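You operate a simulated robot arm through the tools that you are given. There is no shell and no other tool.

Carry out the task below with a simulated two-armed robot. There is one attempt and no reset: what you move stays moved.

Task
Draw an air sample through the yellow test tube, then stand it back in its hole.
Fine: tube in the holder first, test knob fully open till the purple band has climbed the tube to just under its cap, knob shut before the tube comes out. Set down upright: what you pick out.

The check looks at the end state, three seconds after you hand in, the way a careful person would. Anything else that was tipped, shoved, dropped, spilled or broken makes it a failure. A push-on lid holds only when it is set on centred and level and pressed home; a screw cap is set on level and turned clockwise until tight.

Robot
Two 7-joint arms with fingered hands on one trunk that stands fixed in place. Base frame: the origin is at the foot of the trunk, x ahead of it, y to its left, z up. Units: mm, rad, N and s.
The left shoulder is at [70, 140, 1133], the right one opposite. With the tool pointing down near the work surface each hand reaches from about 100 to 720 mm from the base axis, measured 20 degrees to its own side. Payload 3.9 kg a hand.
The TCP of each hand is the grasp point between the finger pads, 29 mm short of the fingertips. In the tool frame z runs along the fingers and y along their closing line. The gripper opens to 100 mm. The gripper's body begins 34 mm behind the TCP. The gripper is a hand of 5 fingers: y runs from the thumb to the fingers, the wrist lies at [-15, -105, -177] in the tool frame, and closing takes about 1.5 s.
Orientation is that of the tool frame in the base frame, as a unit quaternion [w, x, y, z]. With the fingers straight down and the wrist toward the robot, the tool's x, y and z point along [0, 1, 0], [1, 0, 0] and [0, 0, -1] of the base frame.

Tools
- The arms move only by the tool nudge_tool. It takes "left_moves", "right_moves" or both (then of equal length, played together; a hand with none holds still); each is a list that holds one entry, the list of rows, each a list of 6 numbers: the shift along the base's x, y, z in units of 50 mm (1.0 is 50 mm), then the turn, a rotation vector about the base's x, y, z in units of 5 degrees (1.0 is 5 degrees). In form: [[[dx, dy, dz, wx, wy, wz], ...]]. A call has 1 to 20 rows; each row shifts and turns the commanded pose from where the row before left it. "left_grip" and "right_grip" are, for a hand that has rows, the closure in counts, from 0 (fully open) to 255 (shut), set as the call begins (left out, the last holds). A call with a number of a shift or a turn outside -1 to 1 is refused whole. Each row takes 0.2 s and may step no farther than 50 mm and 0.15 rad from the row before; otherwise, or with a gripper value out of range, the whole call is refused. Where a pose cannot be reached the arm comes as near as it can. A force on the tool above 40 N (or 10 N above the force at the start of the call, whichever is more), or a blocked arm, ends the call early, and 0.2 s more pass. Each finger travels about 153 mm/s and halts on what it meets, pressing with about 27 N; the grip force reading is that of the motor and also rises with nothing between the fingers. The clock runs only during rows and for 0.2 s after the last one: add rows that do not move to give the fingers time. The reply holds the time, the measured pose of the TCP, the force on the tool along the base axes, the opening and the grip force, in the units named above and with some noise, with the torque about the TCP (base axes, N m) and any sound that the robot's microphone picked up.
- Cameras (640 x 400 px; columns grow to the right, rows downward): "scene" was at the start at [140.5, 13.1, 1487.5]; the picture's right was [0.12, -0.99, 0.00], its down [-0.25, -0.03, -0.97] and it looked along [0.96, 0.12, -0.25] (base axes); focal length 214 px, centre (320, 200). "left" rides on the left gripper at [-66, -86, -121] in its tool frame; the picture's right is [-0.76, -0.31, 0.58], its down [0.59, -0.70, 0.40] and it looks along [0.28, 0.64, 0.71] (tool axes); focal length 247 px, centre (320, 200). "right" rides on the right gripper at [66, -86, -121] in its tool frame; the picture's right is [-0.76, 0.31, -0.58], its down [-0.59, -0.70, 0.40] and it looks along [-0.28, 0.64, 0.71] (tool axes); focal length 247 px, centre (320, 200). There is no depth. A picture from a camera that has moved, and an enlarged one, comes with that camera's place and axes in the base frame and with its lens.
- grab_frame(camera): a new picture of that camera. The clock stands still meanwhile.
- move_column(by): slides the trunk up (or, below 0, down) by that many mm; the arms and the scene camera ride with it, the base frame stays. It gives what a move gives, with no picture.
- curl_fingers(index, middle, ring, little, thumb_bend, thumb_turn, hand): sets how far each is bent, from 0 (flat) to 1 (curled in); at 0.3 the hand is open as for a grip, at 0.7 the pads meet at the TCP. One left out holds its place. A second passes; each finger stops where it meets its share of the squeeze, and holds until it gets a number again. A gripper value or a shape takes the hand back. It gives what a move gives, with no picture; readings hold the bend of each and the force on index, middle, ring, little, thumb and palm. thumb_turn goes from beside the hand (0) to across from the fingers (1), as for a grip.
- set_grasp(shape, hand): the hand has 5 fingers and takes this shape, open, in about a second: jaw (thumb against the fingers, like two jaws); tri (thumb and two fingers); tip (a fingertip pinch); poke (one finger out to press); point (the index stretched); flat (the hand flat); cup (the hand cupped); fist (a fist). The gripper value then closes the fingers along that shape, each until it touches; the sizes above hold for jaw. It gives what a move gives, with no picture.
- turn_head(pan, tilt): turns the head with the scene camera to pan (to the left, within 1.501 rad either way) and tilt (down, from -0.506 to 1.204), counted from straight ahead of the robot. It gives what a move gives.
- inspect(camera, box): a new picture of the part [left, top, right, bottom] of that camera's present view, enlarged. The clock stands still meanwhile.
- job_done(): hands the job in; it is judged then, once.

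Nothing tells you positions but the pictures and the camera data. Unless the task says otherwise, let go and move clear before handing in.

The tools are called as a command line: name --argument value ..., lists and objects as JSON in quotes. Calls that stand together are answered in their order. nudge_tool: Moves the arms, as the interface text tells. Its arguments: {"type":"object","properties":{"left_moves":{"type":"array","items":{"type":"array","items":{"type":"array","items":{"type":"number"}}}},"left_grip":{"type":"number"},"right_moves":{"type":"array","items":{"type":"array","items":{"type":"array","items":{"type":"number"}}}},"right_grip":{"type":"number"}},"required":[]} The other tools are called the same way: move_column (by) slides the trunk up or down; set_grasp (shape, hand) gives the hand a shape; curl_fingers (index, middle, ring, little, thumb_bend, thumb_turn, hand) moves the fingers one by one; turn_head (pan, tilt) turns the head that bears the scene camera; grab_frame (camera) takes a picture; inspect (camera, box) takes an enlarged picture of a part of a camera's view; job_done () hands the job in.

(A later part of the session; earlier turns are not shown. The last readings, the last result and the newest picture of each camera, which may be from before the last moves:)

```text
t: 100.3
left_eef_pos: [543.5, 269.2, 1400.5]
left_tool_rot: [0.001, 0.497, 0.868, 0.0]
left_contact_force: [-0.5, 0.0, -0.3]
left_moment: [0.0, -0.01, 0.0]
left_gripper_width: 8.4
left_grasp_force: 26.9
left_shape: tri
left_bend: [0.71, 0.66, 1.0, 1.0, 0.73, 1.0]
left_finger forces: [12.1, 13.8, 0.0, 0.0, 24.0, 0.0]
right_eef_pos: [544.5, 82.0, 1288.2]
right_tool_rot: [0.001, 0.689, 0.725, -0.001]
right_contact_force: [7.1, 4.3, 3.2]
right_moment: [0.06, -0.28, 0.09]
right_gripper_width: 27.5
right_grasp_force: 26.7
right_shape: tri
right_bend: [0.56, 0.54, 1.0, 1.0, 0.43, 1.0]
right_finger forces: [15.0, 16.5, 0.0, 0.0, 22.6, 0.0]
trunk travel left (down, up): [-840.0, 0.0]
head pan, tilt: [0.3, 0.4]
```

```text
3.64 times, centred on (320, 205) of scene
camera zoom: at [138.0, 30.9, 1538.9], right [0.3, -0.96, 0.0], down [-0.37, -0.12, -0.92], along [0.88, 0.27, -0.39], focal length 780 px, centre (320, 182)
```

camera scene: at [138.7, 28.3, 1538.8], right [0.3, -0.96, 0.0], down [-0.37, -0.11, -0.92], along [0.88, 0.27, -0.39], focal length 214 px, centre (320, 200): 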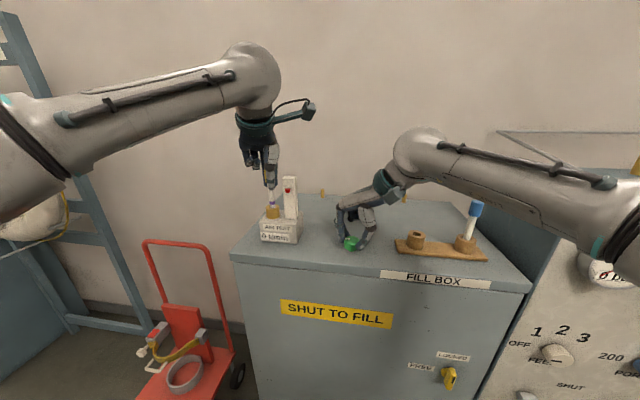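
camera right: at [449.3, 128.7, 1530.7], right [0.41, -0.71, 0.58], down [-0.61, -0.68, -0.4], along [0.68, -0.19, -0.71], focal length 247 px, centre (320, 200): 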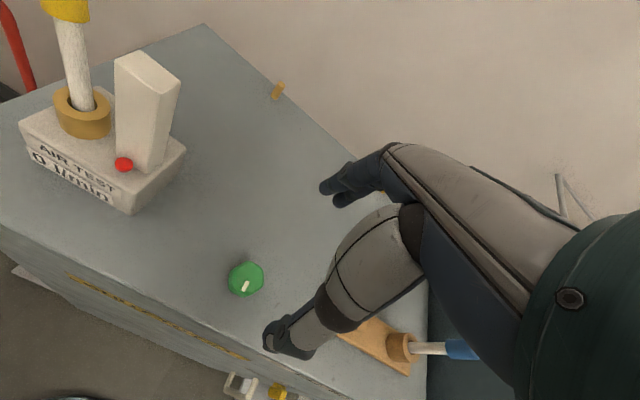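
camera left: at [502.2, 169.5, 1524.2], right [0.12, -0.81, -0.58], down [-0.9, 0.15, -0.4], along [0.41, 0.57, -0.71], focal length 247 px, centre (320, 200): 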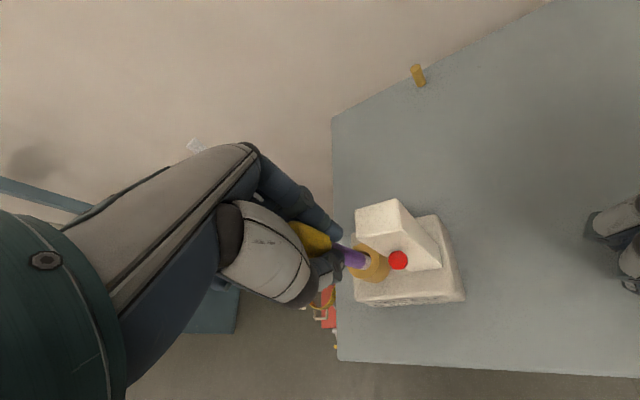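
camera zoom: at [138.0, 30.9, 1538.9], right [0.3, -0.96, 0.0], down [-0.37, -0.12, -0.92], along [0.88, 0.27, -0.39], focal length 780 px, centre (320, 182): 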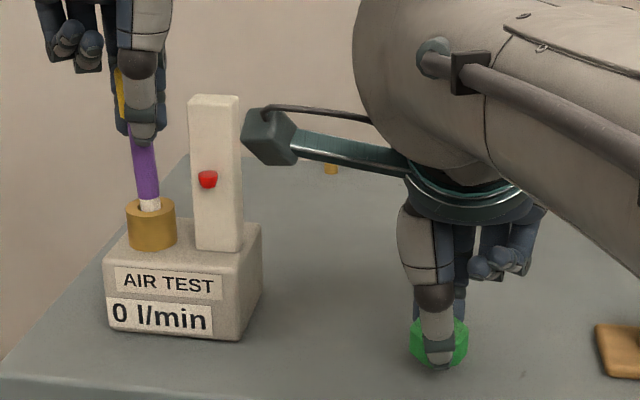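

The band sits right under the cap and no longer visibly changes, and the float is falling. I'll open the fingers and rotate the hand back for the next closing stroke.

nudge_tool --right_moves '[[[0, 0, 0, 0, 0, 0], [0, 0, 0, 0, 0, 0], [0, 0, 0, 0, 0, 0.5], [0, 0, 0, 0, 0, 1], [0, 0, 0, 0, 0, 1], [0, 0, 0, 0, 0, 1], [0, 0, 0, 0, 0, 1], [0, 0, 0, 0, 0, 1], [0, 0, 0, 0, 0, 1], [0, 0, 0, 0, 0, 1], [0, 0, 0, 0, 0, 1], [0, 0, 0, 0, 0, 1], [0, 0, 0, 0, 0, 1], [0, 0, 0, 0, 0, 1], [0, 0, 0, 0, 0, 1], [0, 0, 0, 0, 0, 1], [0, 0, 0, 0, 0, 1], [0, 0, 0, 0, 0, 1], [0, 0, 0, 0, 0, 1], [0, 0, 0, 0, 0, 1]]]' --right_grip 105

nudge_tool --right_moves '[[[0, 0, 0, 0, 0, 1], [0, 0, 0, 0, 0, 1], [0, 0, 0, 0, 0, 1], [0, 0, 0, 0, 0, 1]]]'

inspect --camera "right" --box '[220, 160, 380, 320]'

inspect --camera "scene" --box '[256, 150, 384, 260]'

inspect --camera "left" --box '[316, 210, 412, 285]'

```text
t: 104.5
left_eef_pos: [543.4, 268.4, 1403.2]
left_tool_rot: [0.0, 0.497, 0.868, 0.0]
left_contact_force: [1.0, 1.6, -0.8]
left_moment: [0.06, -0.07, 0.01]
left_gripper_width: 7.9
left_grasp_force: 27.0
left_shape: tri
left_bend: [0.71, 0.66, 1.0, 1.0, 0.73, 1.0]
left_finger forces: [12.1, 14.4, 0.0, 0.1, 24.1, 0.1]
right_eef_pos: [544.3, 79.6, 1288.4]
right_tool_rot: [0.0, -0.006, 1.0, 0.0]
right_contact_force: [-0.2, 0.4, 0.1]
right_moment: [-0.02, 0.02, -0.01]
right_gripper_width: 58.7
right_grasp_force: 0.1
right_shape: tri
right_bend: [0.39, 0.39, 0.99, 1.0, 0.3, 1.0]
right_finger forces: [0.1, 0.0, 0.1, 0.0, 0.0, 0.0]
trunk travel left (down, up): [-840.0, 0.0]
head pan, tilt: [0.3, 0.4]
```

```text
t: 105.5
left_eef_pos: [544.2, 268.7, 1402.1]
left_tool_rot: [0.001, 0.498, 0.867, -0.001]
left_contact_force: [-0.2, 0.6, 0.2]
left_moment: [0.03, -0.03, 0.04]
left_gripper_width: 8.1
left_grasp_force: 27.2
left_shape: tri
left_bend: [0.71, 0.66, 1.0, 1.0, 0.73, 1.0]
left_finger forces: [12.2, 14.2, 0.0, 0.1, 24.2, 0.1]
right_eef_pos: [544.7, 79.8, 1288.4]
right_tool_rot: [0.001, -0.18, 0.984, 0.0]
right_contact_force: [-0.7, 0.5, 0.1]
right_moment: [-0.01, 0.01, -0.02]
right_gripper_width: 58.5
right_grasp_force: 0.1
right_shape: tri
right_bend: [0.39, 0.39, 0.99, 1.0, 0.3, 1.0]
right_finger forces: [0.1, 0.0, 0.0, 0.1, 0.1, 0.1]
trunk travel left (down, up): [-840.0, 0.0]
head pan, tilt: [0.3, 0.4]
```

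```text
2.50 times, centred on (300, 240) of right
camera zoom: at [512.7, -24.3, 1409.7], right [0.6, 0.56, 0.58], down [0.8, -0.45, -0.4], along [0.04, 0.7, -0.71], focal length 617 px, centre (370, 100)
```

zoom: 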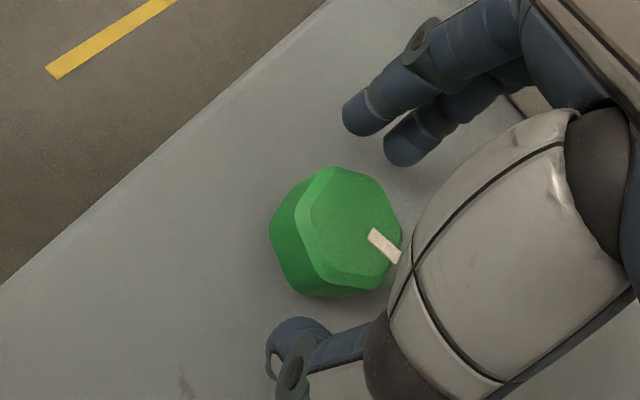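

```text
3.64 times, centred on (320, 205) of scene
camera zoom: at [137.0, 30.3, 1538.9], right [0.3, -0.96, 0.0], down [-0.37, -0.12, -0.92], along [0.88, 0.27, -0.39], focal length 780 px, centre (320, 182)
```

zoom: 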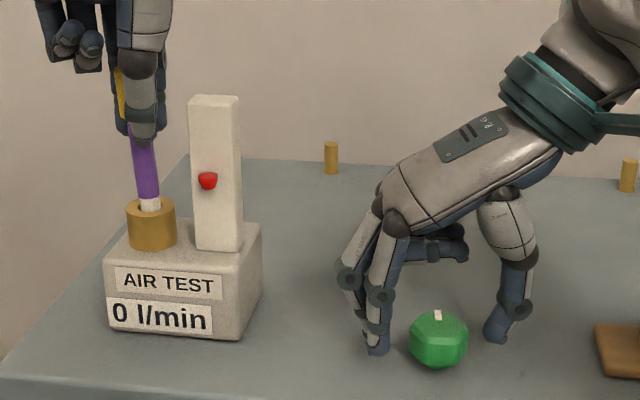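

```text
5.33 times, centred on (364, 248) of left
camera zoom: at [503.2, 169.3, 1523.9], right [0.12, -0.81, -0.58], down [-0.9, 0.15, -0.4], along [0.41, 0.57, -0.71], focal length 1317 px, centre (85, -53)
```

zoom: 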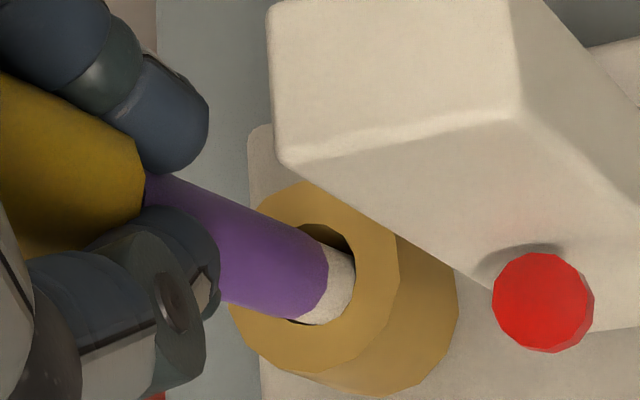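

The band is unchanged and the knob is at about 176 degrees. I'll grip it here, where the squeeze will turn it slightly further closed, and make the second closing stroke.

nudge_tool --right_moves '[[[0, 0, 0, 0, 0, 0], [0, 0, 0, 0, 0, 0], [0, 0, 0, 0, 0, 0], [0, 0, 0, 0, 0, 0], [0, 0, 0, 0, 0, 0], [0, 0, 0, 0, 0, -1], [0, 0, 0, 0, 0, -1], [0, 0, 0, 0, 0, -1], [0, 0, 0, 0, 0, -1]]]' --right_grip 255

inspect --camera "right" --box '[220, 160, 380, 320]'

inspect --camera "scene" --box '[256, 150, 384, 260]'

```text
t: 107.5
left_eef_pos: [542.5, 267.2, 1402.7]
left_tool_rot: [0.002, 0.497, 0.868, 0.0]
left_contact_force: [0.5, 0.5, 0.7]
left_moment: [0.06, -0.06, 0.03]
left_gripper_width: 8.3
left_grasp_force: 27.3
left_shape: tri
left_bend: [0.71, 0.66, 1.0, 1.0, 0.73, 1.0]
left_finger forces: [12.2, 14.3, 0.0, 0.1, 24.1, 0.0]
right_eef_pos: [542.9, 79.7, 1288.4]
right_tool_rot: [0.001, -0.005, 1.0, -0.002]
right_contact_force: [-2.3, 0.4, -4.9]
right_moment: [0.1, 0.02, 0.08]
right_gripper_width: 27.2
right_grasp_force: 27.4
right_shape: tri
right_bend: [0.56, 0.56, 1.0, 1.0, 0.44, 1.0]
right_finger forces: [12.4, 14.2, 0.0, 0.0, 25.2, 0.1]
trunk travel left (down, up): [-840.0, 0.0]
head pan, tilt: [0.3, 0.4]
```

```text
2.50 times, centred on (300, 240) of right
camera zoom: at [478.1, -7.4, 1410.1], right [0.75, 0.31, 0.58], down [0.6, -0.7, -0.4], along [0.28, 0.64, -0.71], focal length 617 px, centre (370, 100)
```

zoom: 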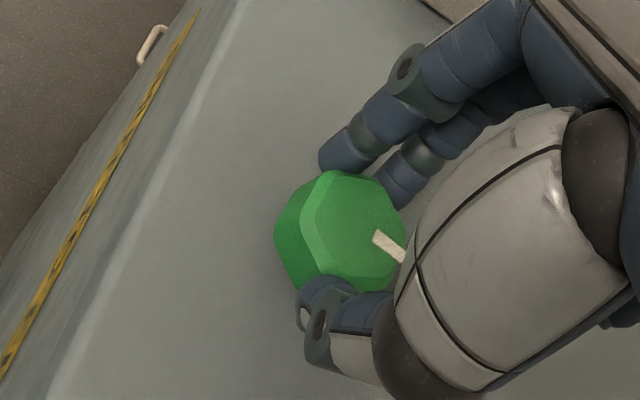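

```text
3.64 times, centred on (320, 205) of scene
camera zoom: at [136.9, 29.9, 1538.9], right [0.3, -0.96, 0.0], down [-0.37, -0.12, -0.92], along [0.88, 0.27, -0.39], focal length 780 px, centre (320, 182)
```

zoom: 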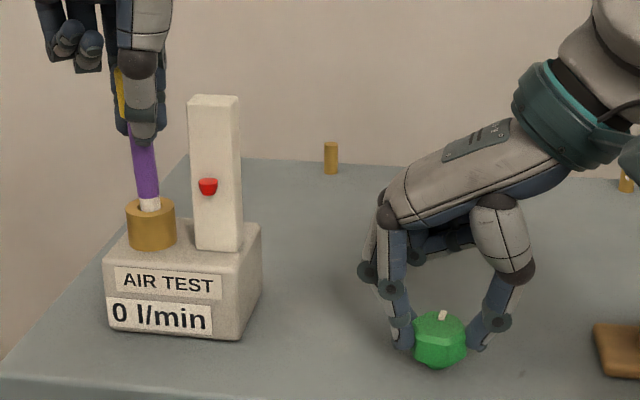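

The knob is following clockwise. I'll continue the stroke down to about 5 degrees of yaw.

nudge_tool --right_moves '[[[0, 0, 0, 0, 0, -1], [0, 0, 0, 0, 0, -1], [0, 0, 0, 0, 0, -1], [0, 0, 0, 0, 0, -1], [0, 0, 0, 0, 0, -1], [0, 0, 0, 0, 0, -1], [0, 0, 0, 0, 0, -1], [0, 0, 0, 0, 0, -1], [0, 0, 0, 0, 0, -1], [0, 0, 0, 0, 0, -1], [0, 0, 0, 0, 0, -1], [0, 0, 0, 0, 0, -1], [0, 0, 0, 0, 0, -1], [0, 0, 0, 0, 0, -1], [0, 0, 0, 0, 0, -1], [0, 0, 0, 0, 0, -1], [0, 0, 0, 0, 0, -1]]]'

inspect --camera "right" --box '[220, 160, 380, 320]'

inspect --camera "scene" --box '[256, 150, 384, 260]'

inspect --camera "left" --box '[316, 210, 412, 285]'

```text
t: 111.1
left_eef_pos: [544.4, 269.5, 1402.0]
left_tool_rot: [0.0, 0.497, 0.868, 0.0]
left_contact_force: [-0.1, 0.2, 0.8]
left_moment: [0.06, 0.02, -0.02]
left_gripper_width: 8.3
left_grasp_force: 26.8
left_shape: tri
left_bend: [0.71, 0.66, 1.0, 1.0, 0.73, 1.0]
left_finger forces: [12.2, 14.4, 0.0, 0.0, 24.3, 0.1]
right_eef_pos: [545.7, 79.8, 1288.3]
right_tool_rot: [0.001, 0.672, 0.74, -0.002]
right_contact_force: [6.4, 2.1, 3.8]
right_moment: [0.06, -0.28, 0.11]
right_gripper_width: 27.0
right_grasp_force: 27.1
right_shape: tri
right_bend: [0.56, 0.55, 1.0, 1.0, 0.44, 1.0]
right_finger forces: [14.8, 16.2, 0.1, 0.0, 23.3, 0.0]
trunk travel left (down, up): [-840.0, 0.0]
head pan, tilt: [0.3, 0.4]
```

```text
2.50 times, centred on (300, 240) of right
camera zoom: at [453.3, 136.6, 1409.5], right [0.38, -0.72, 0.58], down [-0.64, -0.65, -0.4], along [0.66, -0.22, -0.71], focal length 617 px, centre (370, 100)
```

zoom: 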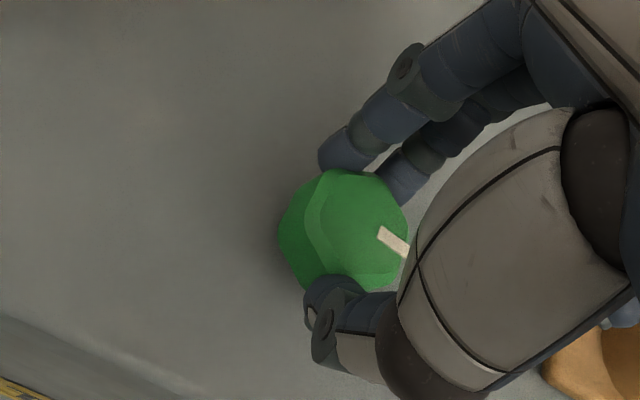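

```text
3.64 times, centred on (320, 205) of scene
camera zoom: at [137.9, 30.6, 1538.9], right [0.3, -0.96, 0.0], down [-0.37, -0.12, -0.92], along [0.88, 0.27, -0.39], focal length 780 px, centre (320, 182)
```

zoom: 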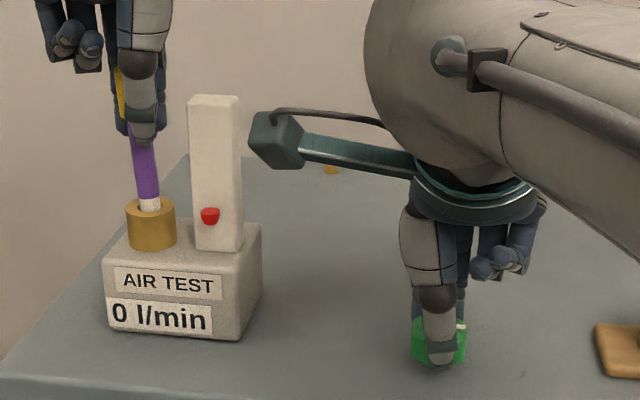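

```text
5.33 times, centred on (364, 248) of left
camera zoom: at [504.1, 169.7, 1523.5], right [0.12, -0.81, -0.58], down [-0.9, 0.15, -0.4], along [0.41, 0.57, -0.71], focal length 1317 px, centre (85, -53)
```

zoom: 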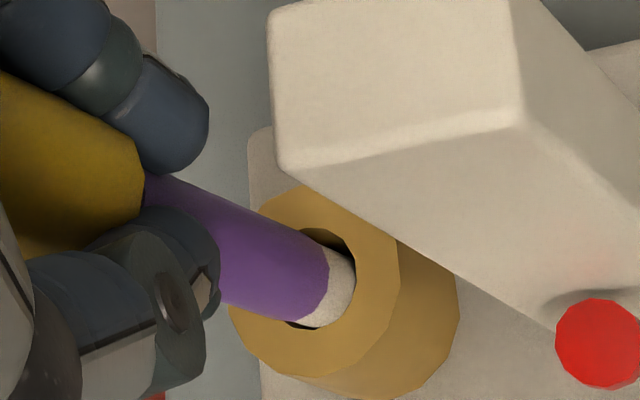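

The knob is now about 83 degrees from shut. I'll open, rotate the hand back to 91 degrees, which lines up with the flats, and make the last stroke.

nudge_tool --right_moves '[[[0, 0, 0, 0, 0, 0], [0, 0, 0, 0, 0, 0], [0, 0, 0, 0, 0, 0.1], [0, 0, 0, 0, 0, 1], [0, 0, 0, 0, 0, 1], [0, 0, 0, 0, 0, 1], [0, 0, 0, 0, 0, 1], [0, 0, 0, 0, 0, 1], [0, 0, 0, 0, 0, 1], [0, 0, 0, 0, 0, 1], [0, 0, 0, 0, 0, 1], [0, 0, 0, 0, 0, 1], [0, 0, 0, 0, 0, 1], [0, 0, 0, 0, 0, 1], [0, 0, 0, 0, 0, 1], [0, 0, 0, 0, 0, 1], [0, 0, 0, 0, 0, 1], [0, 0, 0, 0, 0, 1], [0, 0, 0, 0, 0, 1], [0, 0, 0, 0, 0, 1]]]' --right_grip 105

inspect --camera "right" --box '[220, 160, 380, 320]'

inspect --camera "scene" --box '[256, 150, 384, 260]'

```text
t: 115.3
left_eef_pos: [543.5, 267.5, 1401.4]
left_tool_rot: [0.001, 0.496, 0.868, 0.0]
left_contact_force: [-0.1, 1.3, -0.3]
left_moment: [0.06, -0.03, 0.01]
left_gripper_width: 8.1
left_grasp_force: 26.9
left_shape: tri
left_bend: [0.71, 0.66, 1.0, 1.0, 0.73, 1.0]
left_finger forces: [12.3, 14.9, 0.0, 0.0, 24.4, 0.1]
right_eef_pos: [543.6, 80.0, 1289.3]
right_tool_rot: [0.001, -0.011, 1.0, 0.0]
right_contact_force: [0.1, -0.2, 0.0]
right_moment: [-0.03, 0.02, -0.02]
right_gripper_width: 58.6
right_grasp_force: 0.1
right_shape: tri
right_bend: [0.39, 0.39, 0.99, 1.0, 0.3, 1.0]
right_finger forces: [0.0, 0.1, 0.0, 0.0, 0.1, 0.1]
trunk travel left (down, up): [-840.0, 0.0]
head pan, tilt: [0.3, 0.4]
```

```text
2.50 times, centred on (300, 240) of right
camera zoom: at [479.4, -7.8, 1410.1], right [0.75, 0.32, 0.58], down [0.6, -0.69, -0.4], along [0.27, 0.65, -0.71], focal length 617 px, centre (370, 100)
```

zoom: 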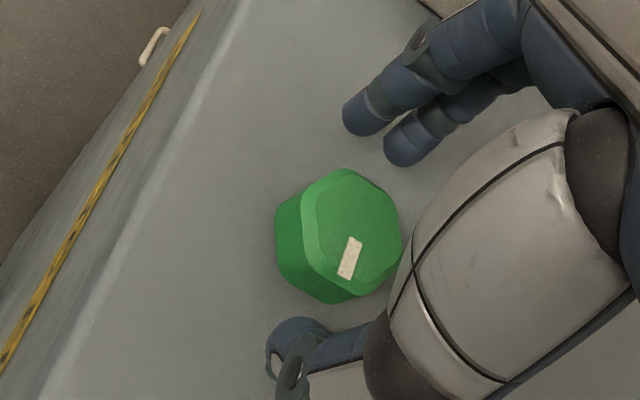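

```text
3.64 times, centred on (320, 205) of scene
camera zoom: at [137.0, 29.8, 1539.0], right [0.3, -0.96, 0.0], down [-0.37, -0.12, -0.92], along [0.88, 0.27, -0.39], focal length 780 px, centre (320, 182)
```

zoom: 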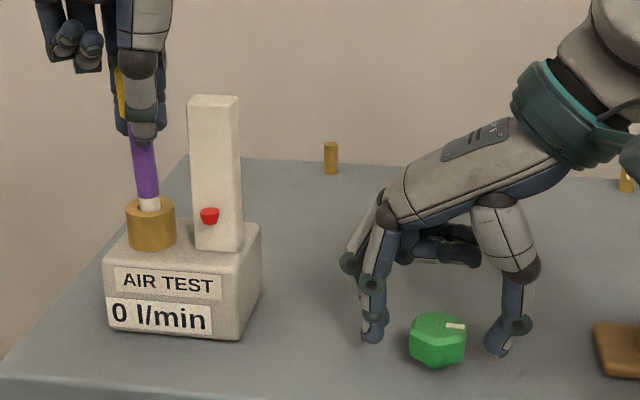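

The hand is aligned with the flats. I'll grip and turn clockwise 70 degrees, then finish against the shut stop.

nudge_tool --right_moves '[[[0, 0, 0, 0, 0, 0], [0, 0, 0, 0, 0, 0], [0, 0, 0, 0, 0, 0], [0, 0, 0, 0, 0, 0], [0, 0, 0, 0, 0, 0], [0, 0, 0, 0, 0, -1], [0, 0, 0, 0, 0, -1], [0, 0, 0, 0, 0, -1], [0, 0, 0, 0, 0, -1], [0, 0, 0, 0, 0, -1], [0, 0, 0, 0, 0, -1], [0, 0, 0, 0, 0, -1], [0, 0, 0, 0, 0, -1], [0, 0, 0, 0, 0, -1], [0, 0, 0, 0, 0, -1], [0, 0, 0, 0, 0, -1], [0, 0, 0, 0, 0, -1], [0, 0, 0, 0, 0, -1], [0, 0, 0, 0, 0, -1]]]' --right_grip 255

inspect --camera "right" --box '[220, 160, 380, 320]'

inspect --camera "scene" --box '[256, 150, 384, 260]'

```text
t: 119.3
left_eef_pos: [542.3, 270.2, 1401.2]
left_tool_rot: [0.001, 0.497, 0.868, 0.0]
left_contact_force: [-1.1, -0.7, -1.2]
left_moment: [0.01, 0.02, 0.01]
left_gripper_width: 8.6
left_grasp_force: 27.0
left_shape: tri
left_bend: [0.71, 0.66, 1.0, 1.0, 0.73, 1.0]
left_finger forces: [12.2, 14.5, 0.0, 0.0, 24.3, 0.1]
right_eef_pos: [543.3, 81.3, 1288.4]
right_tool_rot: [0.001, 0.566, 0.824, -0.001]
right_contact_force: [4.5, 5.3, 1.6]
right_moment: [0.13, -0.18, 0.1]
right_gripper_width: 27.4
right_grasp_force: 27.4
right_shape: tri
right_bend: [0.56, 0.55, 1.0, 1.0, 0.43, 1.0]
right_finger forces: [13.7, 16.3, 0.0, 0.0, 22.7, 0.0]
trunk travel left (down, up): [-840.0, 0.0]
head pan, tilt: [0.3, 0.4]
```

```text
2.50 times, centred on (300, 240) of right
camera zoom: at [440.6, 111.5, 1409.8], right [0.56, -0.59, 0.58], down [-0.45, -0.8, -0.4], along [0.7, -0.04, -0.71], focal length 617 px, centre (370, 100)
```

zoom: 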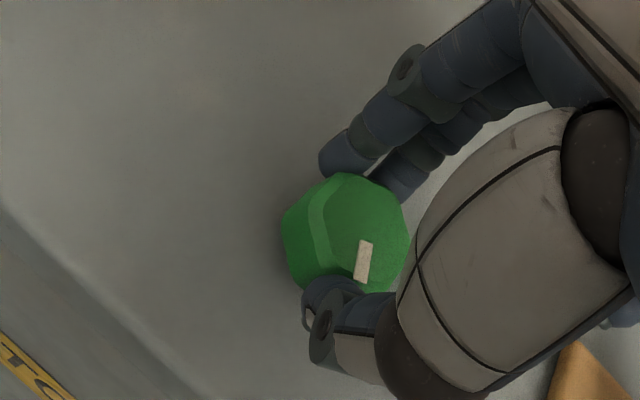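

```text
3.64 times, centred on (320, 205) of scene
camera zoom: at [137.5, 31.5, 1538.9], right [0.3, -0.96, 0.0], down [-0.37, -0.12, -0.92], along [0.88, 0.27, -0.39], focal length 780 px, centre (320, 182)
```

zoom: 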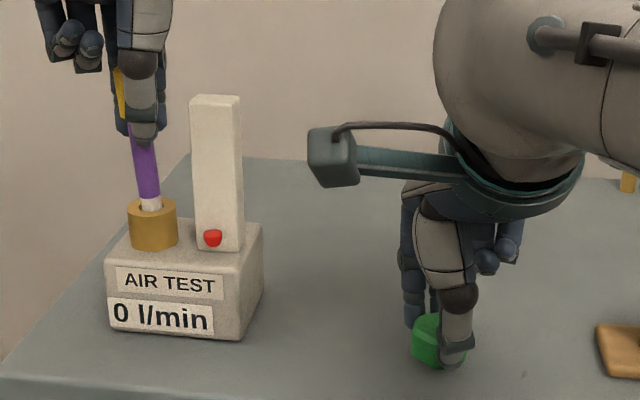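

The float is nearly down, with about 20 degrees left. I'll turn the last part and check torque and mark.

nudge_tool --right_moves '[[[0, 0, 0, 0, 0, -1], [0, 0, 0, 0, 0, -1], [0, 0, 0, 0, 0, -1], [0, 0, 0, 0, 0, -0.8]]]'

inspect --camera "right" --box '[220, 160, 380, 320]'

inspect --camera "scene" --box '[256, 150, 384, 260]'

```text
t: 120.3
left_eef_pos: [544.7, 269.4, 1403.4]
left_tool_rot: [0.001, 0.497, 0.868, 0.0]
left_contact_force: [-0.2, 0.0, -0.5]
left_moment: [0.04, 0.02, 0.0]
left_gripper_width: 8.0
left_grasp_force: 27.0
left_shape: tri
left_bend: [0.71, 0.66, 1.0, 1.0, 0.73, 1.0]
left_finger forces: [12.5, 14.8, 0.0, 0.0, 24.4, 0.0]
right_eef_pos: [544.5, 82.4, 1287.6]
right_tool_rot: [0.001, 0.695, 0.719, -0.002]
right_contact_force: [7.9, 5.1, 3.2]
right_moment: [0.11, -0.31, 0.13]
right_gripper_width: 27.5
right_grasp_force: 27.1
right_shape: tri
right_bend: [0.56, 0.54, 1.0, 1.0, 0.43, 1.0]
right_finger forces: [15.1, 16.6, 0.0, 0.1, 22.4, 0.1]
trunk travel left (down, up): [-840.0, 0.0]
head pan, tilt: [0.3, 0.4]
```

```text
2.50 times, centred on (300, 240) of right
camera zoom: at [456.9, 143.0, 1409.7], right [0.33, -0.74, 0.58], down [-0.68, -0.61, -0.4], along [0.65, -0.26, -0.71], focal length 617 px, centre (370, 100)
```

zoom: 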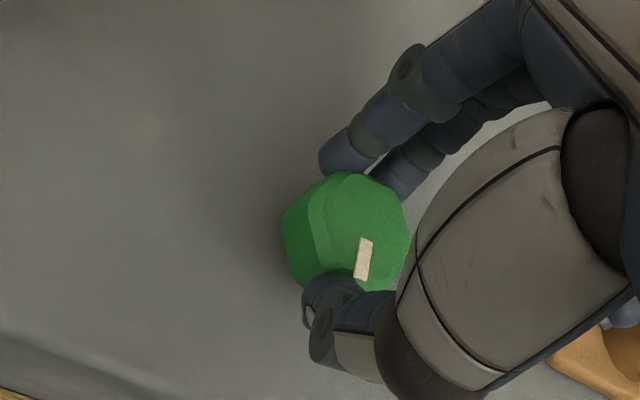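

```text
3.64 times, centred on (320, 205) of scene
camera zoom: at [138.4, 31.1, 1538.8], right [0.3, -0.96, 0.0], down [-0.37, -0.12, -0.92], along [0.88, 0.27, -0.39], focal length 780 px, centre (320, 182)
```

zoom: 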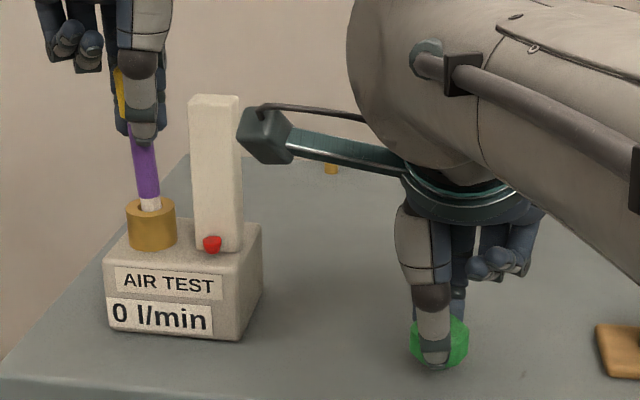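

The mark is within about 5 degrees of where it started. To be certain it is fully shut, I'll regrip at about 66 degrees yaw and press it firmly to the stop.

nudge_tool --right_moves '[[[0, 0, 0, 0, 0, 0], [0, 0, 0, 0, 0, 0], [0, -0.02, 0, 0, 0, 0.8], [0, -0.02, 0, 0, 0, 1], [0, 0, 0, 0, 0, 1], [0, 0, 0, 0, 0, 1], [0, 0, 0, 0, 0, 1], [0, 0, 0, 0, 0, 1], [0, 0, 0, 0, 0, 1], [0, 0, 0, 0, 0, 1], [0, 0, 0, 0, 0, 1], [0, 0, 0, 0, 0, 1], [0, 0, 0, 0, 0, 1], [0, 0, 0, 0, 0, 1], [0, 0, 0, 0, 0, 1], [0, 0, 0, 0, 0, 0]]]' --right_grip 105

inspect --camera "right" --box '[220, 160, 380, 320]'

inspect --camera "scene" --box '[328, 225, 376, 255]'

inspect --camera "scene" --box '[256, 150, 320, 240]'

```text
t: 123.7
left_eef_pos: [542.5, 266.9, 1402.5]
left_tool_rot: [0.002, 0.498, 0.867, 0.001]
left_contact_force: [0.8, 1.7, -0.8]
left_moment: [0.11, -0.04, -0.03]
left_gripper_width: 8.2
left_grasp_force: 26.8
left_shape: tri
left_bend: [0.71, 0.66, 1.0, 1.0, 0.73, 1.0]
left_finger forces: [12.4, 15.2, 0.1, 0.1, 24.3, 0.0]
right_eef_pos: [541.8, 78.3, 1287.7]
right_tool_rot: [0.002, 0.206, 0.979, 0.0]
right_contact_force: [0.1, 1.2, 0.5]
right_moment: [0.02, -0.01, 0.02]
right_gripper_width: 58.5
right_grasp_force: 0.0
right_shape: tri
right_bend: [0.39, 0.39, 0.99, 1.0, 0.3, 1.0]
right_finger forces: [0.0, 0.0, 0.0, 0.0, 0.1, 0.0]
trunk travel left (down, up): [-840.0, 0.0]
head pan, tilt: [0.3, 0.4]
```

```text
2.50 times, centred on (300, 240) of right
camera zoom: at [447.6, 24.8, 1410.4], right [0.82, -0.02, 0.58], down [0.26, -0.88, -0.4], along [0.52, 0.47, -0.71], focal length 617 px, centre (370, 100)
```

zoom: 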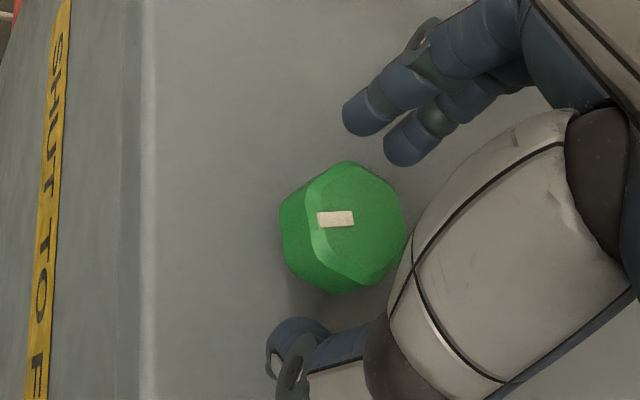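

```text
13.33 times, centred on (352, 240) of scene
camera zoom: at [136.1, 29.7, 1539.0], right [0.3, -0.96, 0.0], down [-0.37, -0.12, -0.92], along [0.88, 0.27, -0.39], focal length 2860 px, centre (-107, -333)
```

zoom: 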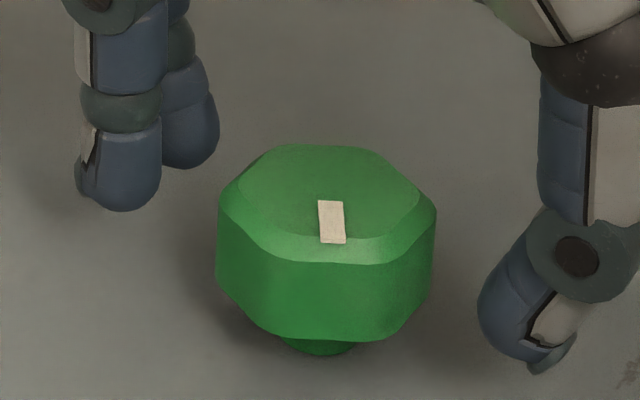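

```text
4.44 times, centred on (288, 195) of scene
camera zoom: at [136.1, 29.7, 1539.0], right [0.3, -0.96, 0.0], down [-0.37, -0.12, -0.92], along [0.88, 0.27, -0.39], focal length 953 px, centre (462, 222)
```

zoom: 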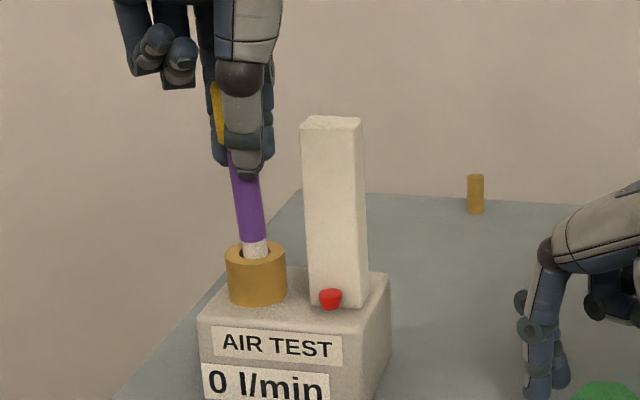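

The mark shows about 4 degrees still open. I'll grip here and turn clockwise until it stalls against the stop.

nudge_tool --right_moves '[[[0.02, 0.01, 0, 0, 0, 0], [0, 0, 0, 0, 0, 0], [0, 0, 0, 0, 0, 0], [0, 0, 0, 0, 0, 0], [0, 0, 0, 0, 0, 0], [0, 0, 0, 0, 0, -1], [0, 0, 0, 0, 0, -1], [0, 0, 0, 0, 0, -1], [0, 0, 0, 0, 0, -1]]]' --right_grip 255

inspect --camera "right" --box '[220, 160, 380, 320]'

inspect --camera "scene" --box '[328, 225, 376, 255]'

```text
t: 125.7
left_eef_pos: [541.6, 269.5, 1403.4]
left_tool_rot: [0.002, 0.496, 0.868, 0.0]
left_contact_force: [0.4, -0.1, -0.3]
left_moment: [0.0, -0.08, -0.03]
left_gripper_width: 8.2
left_grasp_force: 27.7
left_shape: tri
left_bend: [0.71, 0.66, 1.0, 1.0, 0.73, 1.0]
left_finger forces: [12.2, 14.5, 0.0, 0.0, 24.3, 0.0]
right_eef_pos: [542.4, 80.4, 1288.6]
right_tool_rot: [0.002, 0.374, 0.928, -0.002]
right_contact_force: [-7.6, 4.7, -6.0]
right_moment: [0.22, 0.12, 0.27]
right_gripper_width: 26.7
right_grasp_force: 27.0
right_shape: tri
right_bend: [0.74, 0.52, 1.0, 1.0, 0.48, 1.0]
right_finger forces: [14.2, 11.8, 0.0, 0.0, 25.7, 0.1]
trunk travel left (down, up): [-840.0, 0.0]
head pan, tilt: [0.3, 0.4]
```

```text
2.50 times, centred on (300, 240) of right
camera zoom: at [435.1, 63.2, 1410.2], right [0.76, -0.3, 0.58], down [-0.06, -0.92, -0.4], along [0.65, 0.26, -0.71], focal length 617 px, centre (370, 100)
```

zoom: 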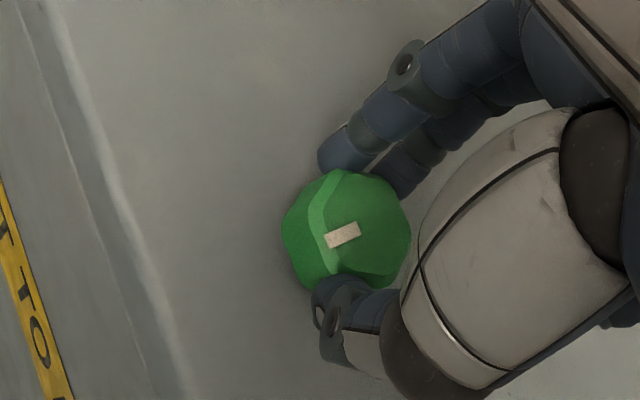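

```text
13.33 times, centred on (352, 240) of scene
camera zoom: at [134.7, 31.5, 1539.1], right [0.3, -0.96, 0.0], down [-0.37, -0.12, -0.92], along [0.88, 0.27, -0.39], focal length 2860 px, centre (-107, -333)
```

zoom: 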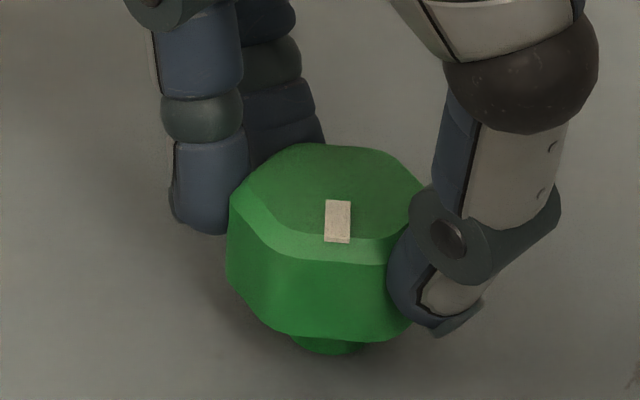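

The knob has stalled at its stop, the hand slipped over it, and the mark is back at its starting direction. I'll release the knob, lift away, and check it stayed shut.

nudge_tool --right_moves '[[[0, 0, 0, 0, 0, 0.6], [0, 0, 0, 0, 0, 0], [0, 0, 0, 0, 0, 0], [0, 0, 0, 0, 0, 0], [0, 0, 0, 0, 0, 0], [0, 0, 0.4, 0, 0, 0], [0, 0, 0.6, 0, 0, 0], [0, 0, 0.6, 0, 0, 0], [0, 0, 0.6, 0, 0, 0]]]' --right_grip 105

inspect --camera "scene" --box '[328, 225, 376, 255]'

inspect --camera "right" --box '[200, 160, 400, 320]'

grab_frame --camera "scene"

```text
t: 127.7
left_eef_pos: [542.3, 268.3, 1402.4]
left_tool_rot: [0.001, 0.496, 0.868, 0.0]
left_contact_force: [-0.4, 0.7, 0.5]
left_moment: [0.05, 0.04, -0.03]
left_gripper_width: 8.1
left_grasp_force: 26.7
left_shape: tri
left_bend: [0.71, 0.73, 1.0, 1.0, 0.73, 1.0]
left_finger forces: [12.6, 15.5, 0.0, 0.0, 24.4, 0.1]
right_eef_pos: [541.8, 76.7, 1399.7]
right_tool_rot: [0.001, 0.349, 0.937, -0.002]
right_contact_force: [0.6, -0.2, -0.4]
right_moment: [-0.01, -0.01, -0.02]
right_gripper_width: 58.4
right_grasp_force: 0.0
right_shape: tri
right_bend: [0.39, 0.39, 0.99, 1.0, 0.3, 1.0]
right_finger forces: [0.0, 0.1, 0.0, 0.1, 0.0, 0.0]
trunk travel left (down, up): [-840.0, 0.0]
head pan, tilt: [0.3, 0.4]
```

```text
13.33 times, centred on (352, 240) of scene
camera zoom: at [136.4, 29.9, 1539.0], right [0.3, -0.96, 0.0], down [-0.37, -0.12, -0.92], along [0.88, 0.27, -0.39], focal length 2860 px, centre (-107, -333)
```

zoom: 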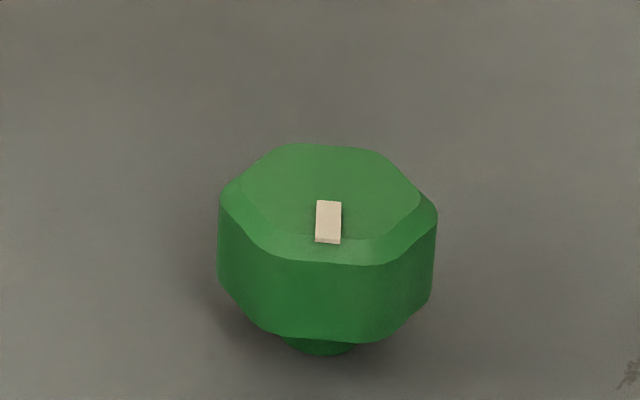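

```text
2.50 times, centred on (300, 240) of right
camera zoom: at [436.3, 54.7, 1520.8], right [0.77, -0.26, 0.58], down [-0.01, -0.92, -0.4], along [0.63, 0.3, -0.71], focal length 617 px, centre (370, 100)
```

zoom: 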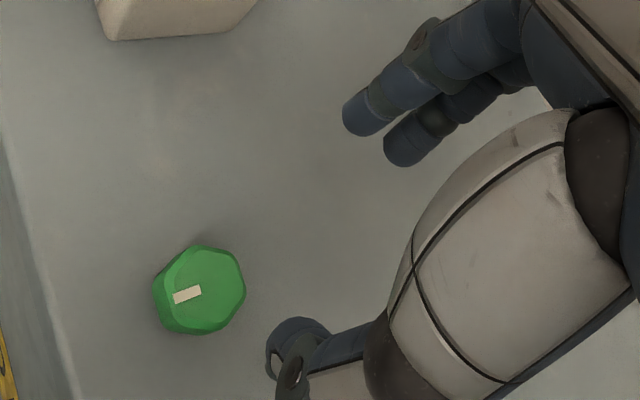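

```text
taken
camera scene: at [136.4, 29.9, 1539.0], right [0.3, -0.96, 0.0], down [-0.37, -0.12, -0.92], along [0.88, 0.27, -0.39], focal length 214 px, centre (320, 200)
```

scene: 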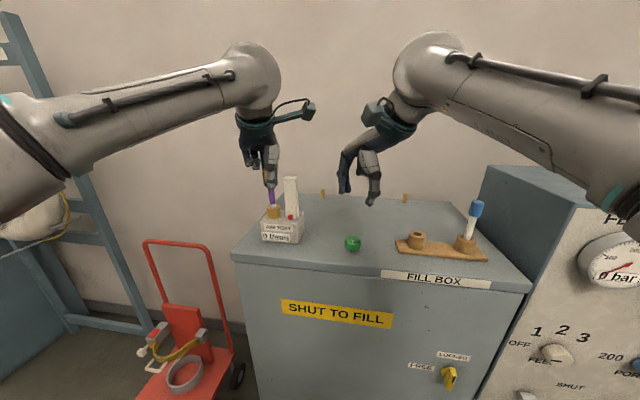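

The mark matches the starting picture, the float is down and the jets are gone, so the knob is shut. I'll move the right arm well clear before lifting the tube.

nudge_tool --right_moves '[[[-0.5, -0.3, 0.4, 0, 0, -0.5], [-0.5, -0.3, 0.4, 0, 0, -0.7], [-0.5, -0.3, 0.4, 0, 0, -0.7], [-0.5, -0.4, 0.4, 0, 0, -0.7], [-0.2, -0.7, 0.1, 0, 0, -0.7], [-0.2, -0.7, 0.1, 0, 0, -0.7], [-0.2, -0.7, 0, 0, 0, -0.7], [-0.2, -0.7, 0, 0, 0, -0.7], [-0.2, -0.7, 0, 0, 0, -0.7], [-0.2, -0.7, 0, 0, 0, -0.7], [-0.2, -0.7, 0, 0, 0, -0.7], [-0.2, -0.7, 0, 0, 0, -0.7], [0, 0, 0, 0, 0, 0]]]'

inspect --camera "scene" --box '[256, 150, 320, 240]'

inspect --camera "left" --box '[316, 210, 412, 285]'

```text
t: 130.5
left_eef_pos: [542.7, 267.6, 1401.9]
left_tool_rot: [0.002, 0.497, 0.868, 0.0]
left_contact_force: [0.3, 0.7, -0.7]
left_moment: [0.03, 0.05, 0.02]
left_gripper_width: 7.9
left_grasp_force: 26.7
left_shape: tri
left_bend: [0.71, 0.73, 1.0, 1.0, 0.73, 1.0]
left_finger forces: [12.5, 15.4, 0.0, 0.0, 24.1, 0.1]
right_eef_pos: [365.3, -265.5, 1487.5]
right_tool_rot: [0.0, 0.655, 0.755, -0.002]
right_contact_force: [0.2, -0.1, -0.3]
right_moment: [-0.01, -0.02, -0.02]
right_gripper_width: 58.6
right_grasp_force: 0.1
right_shape: tri
right_bend: [0.39, 0.39, 0.99, 0.99, 0.3, 1.0]
right_finger forces: [0.0, 0.0, 0.0, 0.0, 0.1, 0.0]
trunk travel left (down, up): [-840.0, 0.0]
head pan, tilt: [0.3, 0.4]
```

```text
4.44 times, centred on (288, 195) of scene
camera zoom: at [136.6, 30.5, 1539.0], right [0.3, -0.96, 0.0], down [-0.37, -0.12, -0.92], along [0.88, 0.27, -0.39], focal length 953 px, centre (462, 222)
```

zoom: 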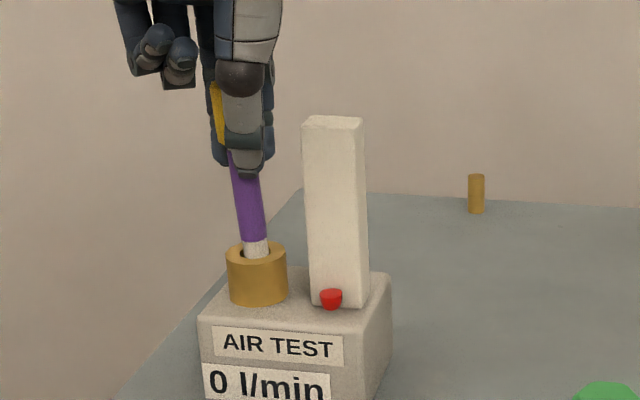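

```text
5.33 times, centred on (364, 248) of left
camera zoom: at [502.8, 169.6, 1524.0], right [0.12, -0.81, -0.58], down [-0.9, 0.15, -0.4], along [0.41, 0.57, -0.71], focal length 1317 px, centre (85, -53)
```

zoom: 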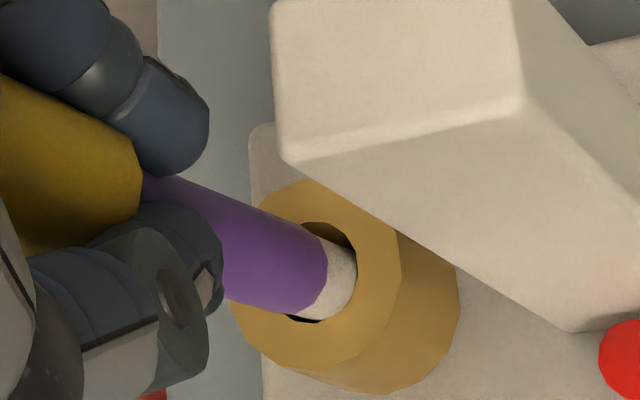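

The right arm is clear and the band sits right under the cap. I'll lift the tube straight out of the socket.

nudge_tool --left_moves '[[[0, 0, 0.15, 0, 0, 0], [0, 0, 0.2, 0, 0, 0], [0, 0, 0.25, 0, 0, 0], [0, 0, 0.25, 0, 0, 0], [0, 0, 0.05, 0, 0, 0], [0, 0, 0, 0, 0, 0]]]'

inspect --camera "scene" --box '[256, 130, 320, 240]'

inspect --camera "left" --box '[280, 180, 440, 310]'

```text
t: 131.9
left_eef_pos: [542.9, 266.1, 1447.4]
left_tool_rot: [0.001, 0.497, 0.868, 0.0]
left_contact_force: [-0.2, -0.5, 0.8]
left_moment: [-0.03, -0.01, 0.02]
left_gripper_width: 8.0
left_grasp_force: 27.2
left_shape: tri
left_bend: [0.71, 0.72, 1.0, 1.0, 0.73, 1.0]
left_finger forces: [11.9, 14.7, 0.0, 0.0, 24.2, 0.1]
right_eef_pos: [364.1, -266.7, 1489.1]
right_tool_rot: [0.0, 0.656, 0.755, -0.001]
right_contact_force: [-1.0, 0.0, 0.2]
right_moment: [-0.04, -0.01, 0.03]
right_gripper_width: 58.6
right_grasp_force: 0.1
right_shape: tri
right_bend: [0.39, 0.39, 0.99, 0.99, 0.3, 1.0]
right_finger forces: [0.0, 0.0, 0.1, 0.0, 0.0, 0.0]
trunk travel left (down, up): [-840.0, 0.0]
head pan, tilt: [0.3, 0.4]
```

```text
3.64 times, centred on (288, 185) of scene
camera zoom: at [136.2, 29.4, 1539.0], right [0.3, -0.96, 0.0], down [-0.37, -0.12, -0.92], along [0.88, 0.27, -0.39], focal length 780 px, centre (436, 254)
```

zoom: 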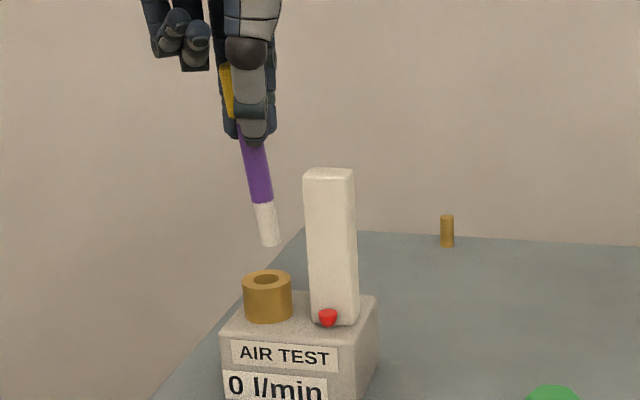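

```text
3.08 times, centred on (360, 245) of left
camera zoom: at [502.3, 168.9, 1569.0], right [0.12, -0.81, -0.58], down [-0.9, 0.15, -0.4], along [0.41, 0.57, -0.71], focal length 760 px, centre (197, 62)
```

zoom: 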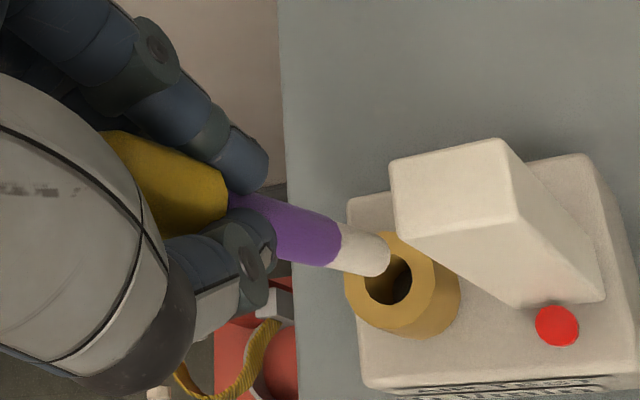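

The tube is out and seems tilted a few degrees in the grip. I'll zoom in to measure its tilt before carrying it.

inspect --camera "scene" --box '[268, 150, 308, 220]'

inspect --camera "left" --box '[320, 210, 400, 280]'

```text
5.71 times, centred on (288, 185) of scene
camera zoom: at [136.2, 29.4, 1539.0], right [0.3, -0.96, 0.0], down [-0.37, -0.12, -0.92], along [0.88, 0.27, -0.39], focal length 1226 px, centre (503, 286)
```

zoom: 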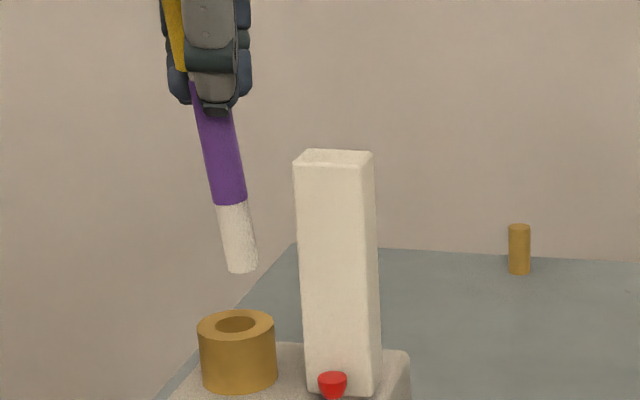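

```text
5.71 times, centred on (360, 245) of left
camera zoom: at [502.3, 168.9, 1569.0], right [0.12, -0.81, -0.58], down [-0.9, 0.15, -0.4], along [0.41, 0.57, -0.71], focal length 1411 px, centre (91, -57)
```

zoom: 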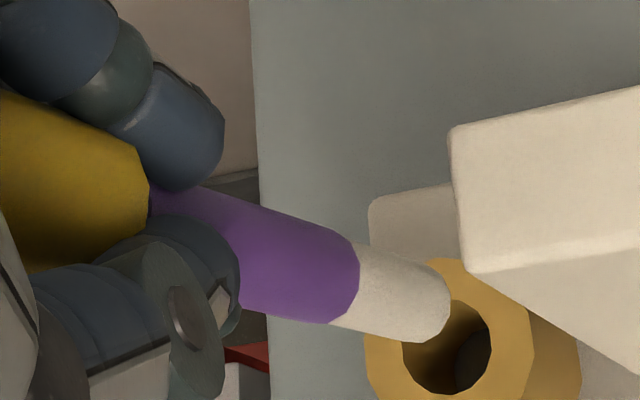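

The tube is tilted about 6 degrees in the hand. I'll correct the tilt, back out in front of the tower, and carry it to the wooden stand while turning the hand back to -30 degrees.

nudge_tool --left_moves '[[[0, 0, 0, 0.28, 0.56, 0], [0, 0, 0, 0.28, 0.56, 0], [-0.4, 0, 0, 0, 0, 0], [-0.6, 0, 0, 0, 0, 0], [-0.5, 0, 0, 0, 0, 0], [0, 0, 0, 0, 0, 0]]]'

inspect --camera "scene" --box '[248, 140, 312, 230]'

inspect --camera "left" --box '[320, 210, 400, 280]'

```text
t: 133.3
left_eef_pos: [465.9, 266.1, 1447.1]
left_tool_rot: [-0.054, 0.496, 0.866, -0.003]
left_contact_force: [-0.4, 0.8, 0.4]
left_moment: [-0.01, 0.04, -0.01]
left_gripper_width: 7.7
left_grasp_force: 26.8
left_shape: tri
left_bend: [0.71, 0.72, 1.0, 1.0, 0.73, 1.0]
left_finger forces: [12.0, 15.2, 0.0, 0.0, 23.7, 0.1]
right_eef_pos: [364.4, -266.8, 1488.6]
right_tool_rot: [0.0, 0.655, 0.755, -0.001]
right_contact_force: [-0.4, -0.8, -0.1]
right_moment: [0.02, 0.01, -0.04]
right_gripper_width: 58.5
right_grasp_force: 0.0
right_shape: tri
right_bend: [0.39, 0.39, 0.99, 0.99, 0.3, 1.0]
right_finger forces: [0.1, 0.0, 0.0, 0.1, 0.0, 0.0]
trunk travel left (down, up): [-840.0, 0.0]
head pan, tilt: [0.3, 0.4]
```

```text
4.44 times, centred on (280, 185) of scene
camera zoom: at [136.2, 28.4, 1539.0], right [0.3, -0.96, 0.0], down [-0.37, -0.11, -0.92], along [0.88, 0.27, -0.39], focal length 953 px, centre (498, 267)
```

zoom: 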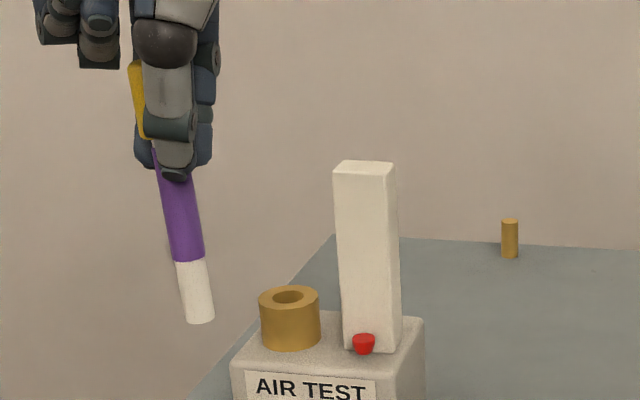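

```text
5.71 times, centred on (360, 245) of left
camera zoom: at [437.7, 162.3, 1567.5], right [0.06, -0.78, -0.62], down [-0.94, 0.17, -0.3], along [0.34, 0.6, -0.72], focal length 1411 px, centre (91, -57)
```

zoom: 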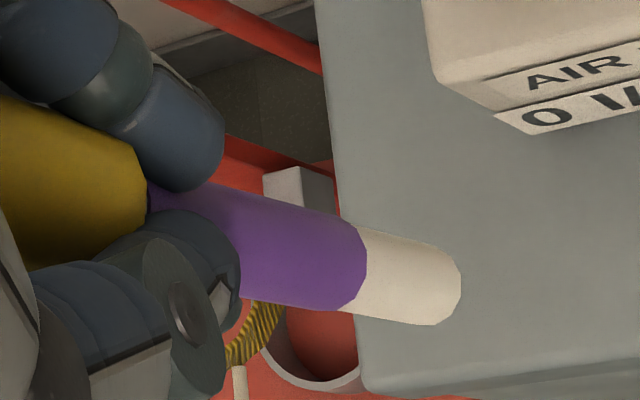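

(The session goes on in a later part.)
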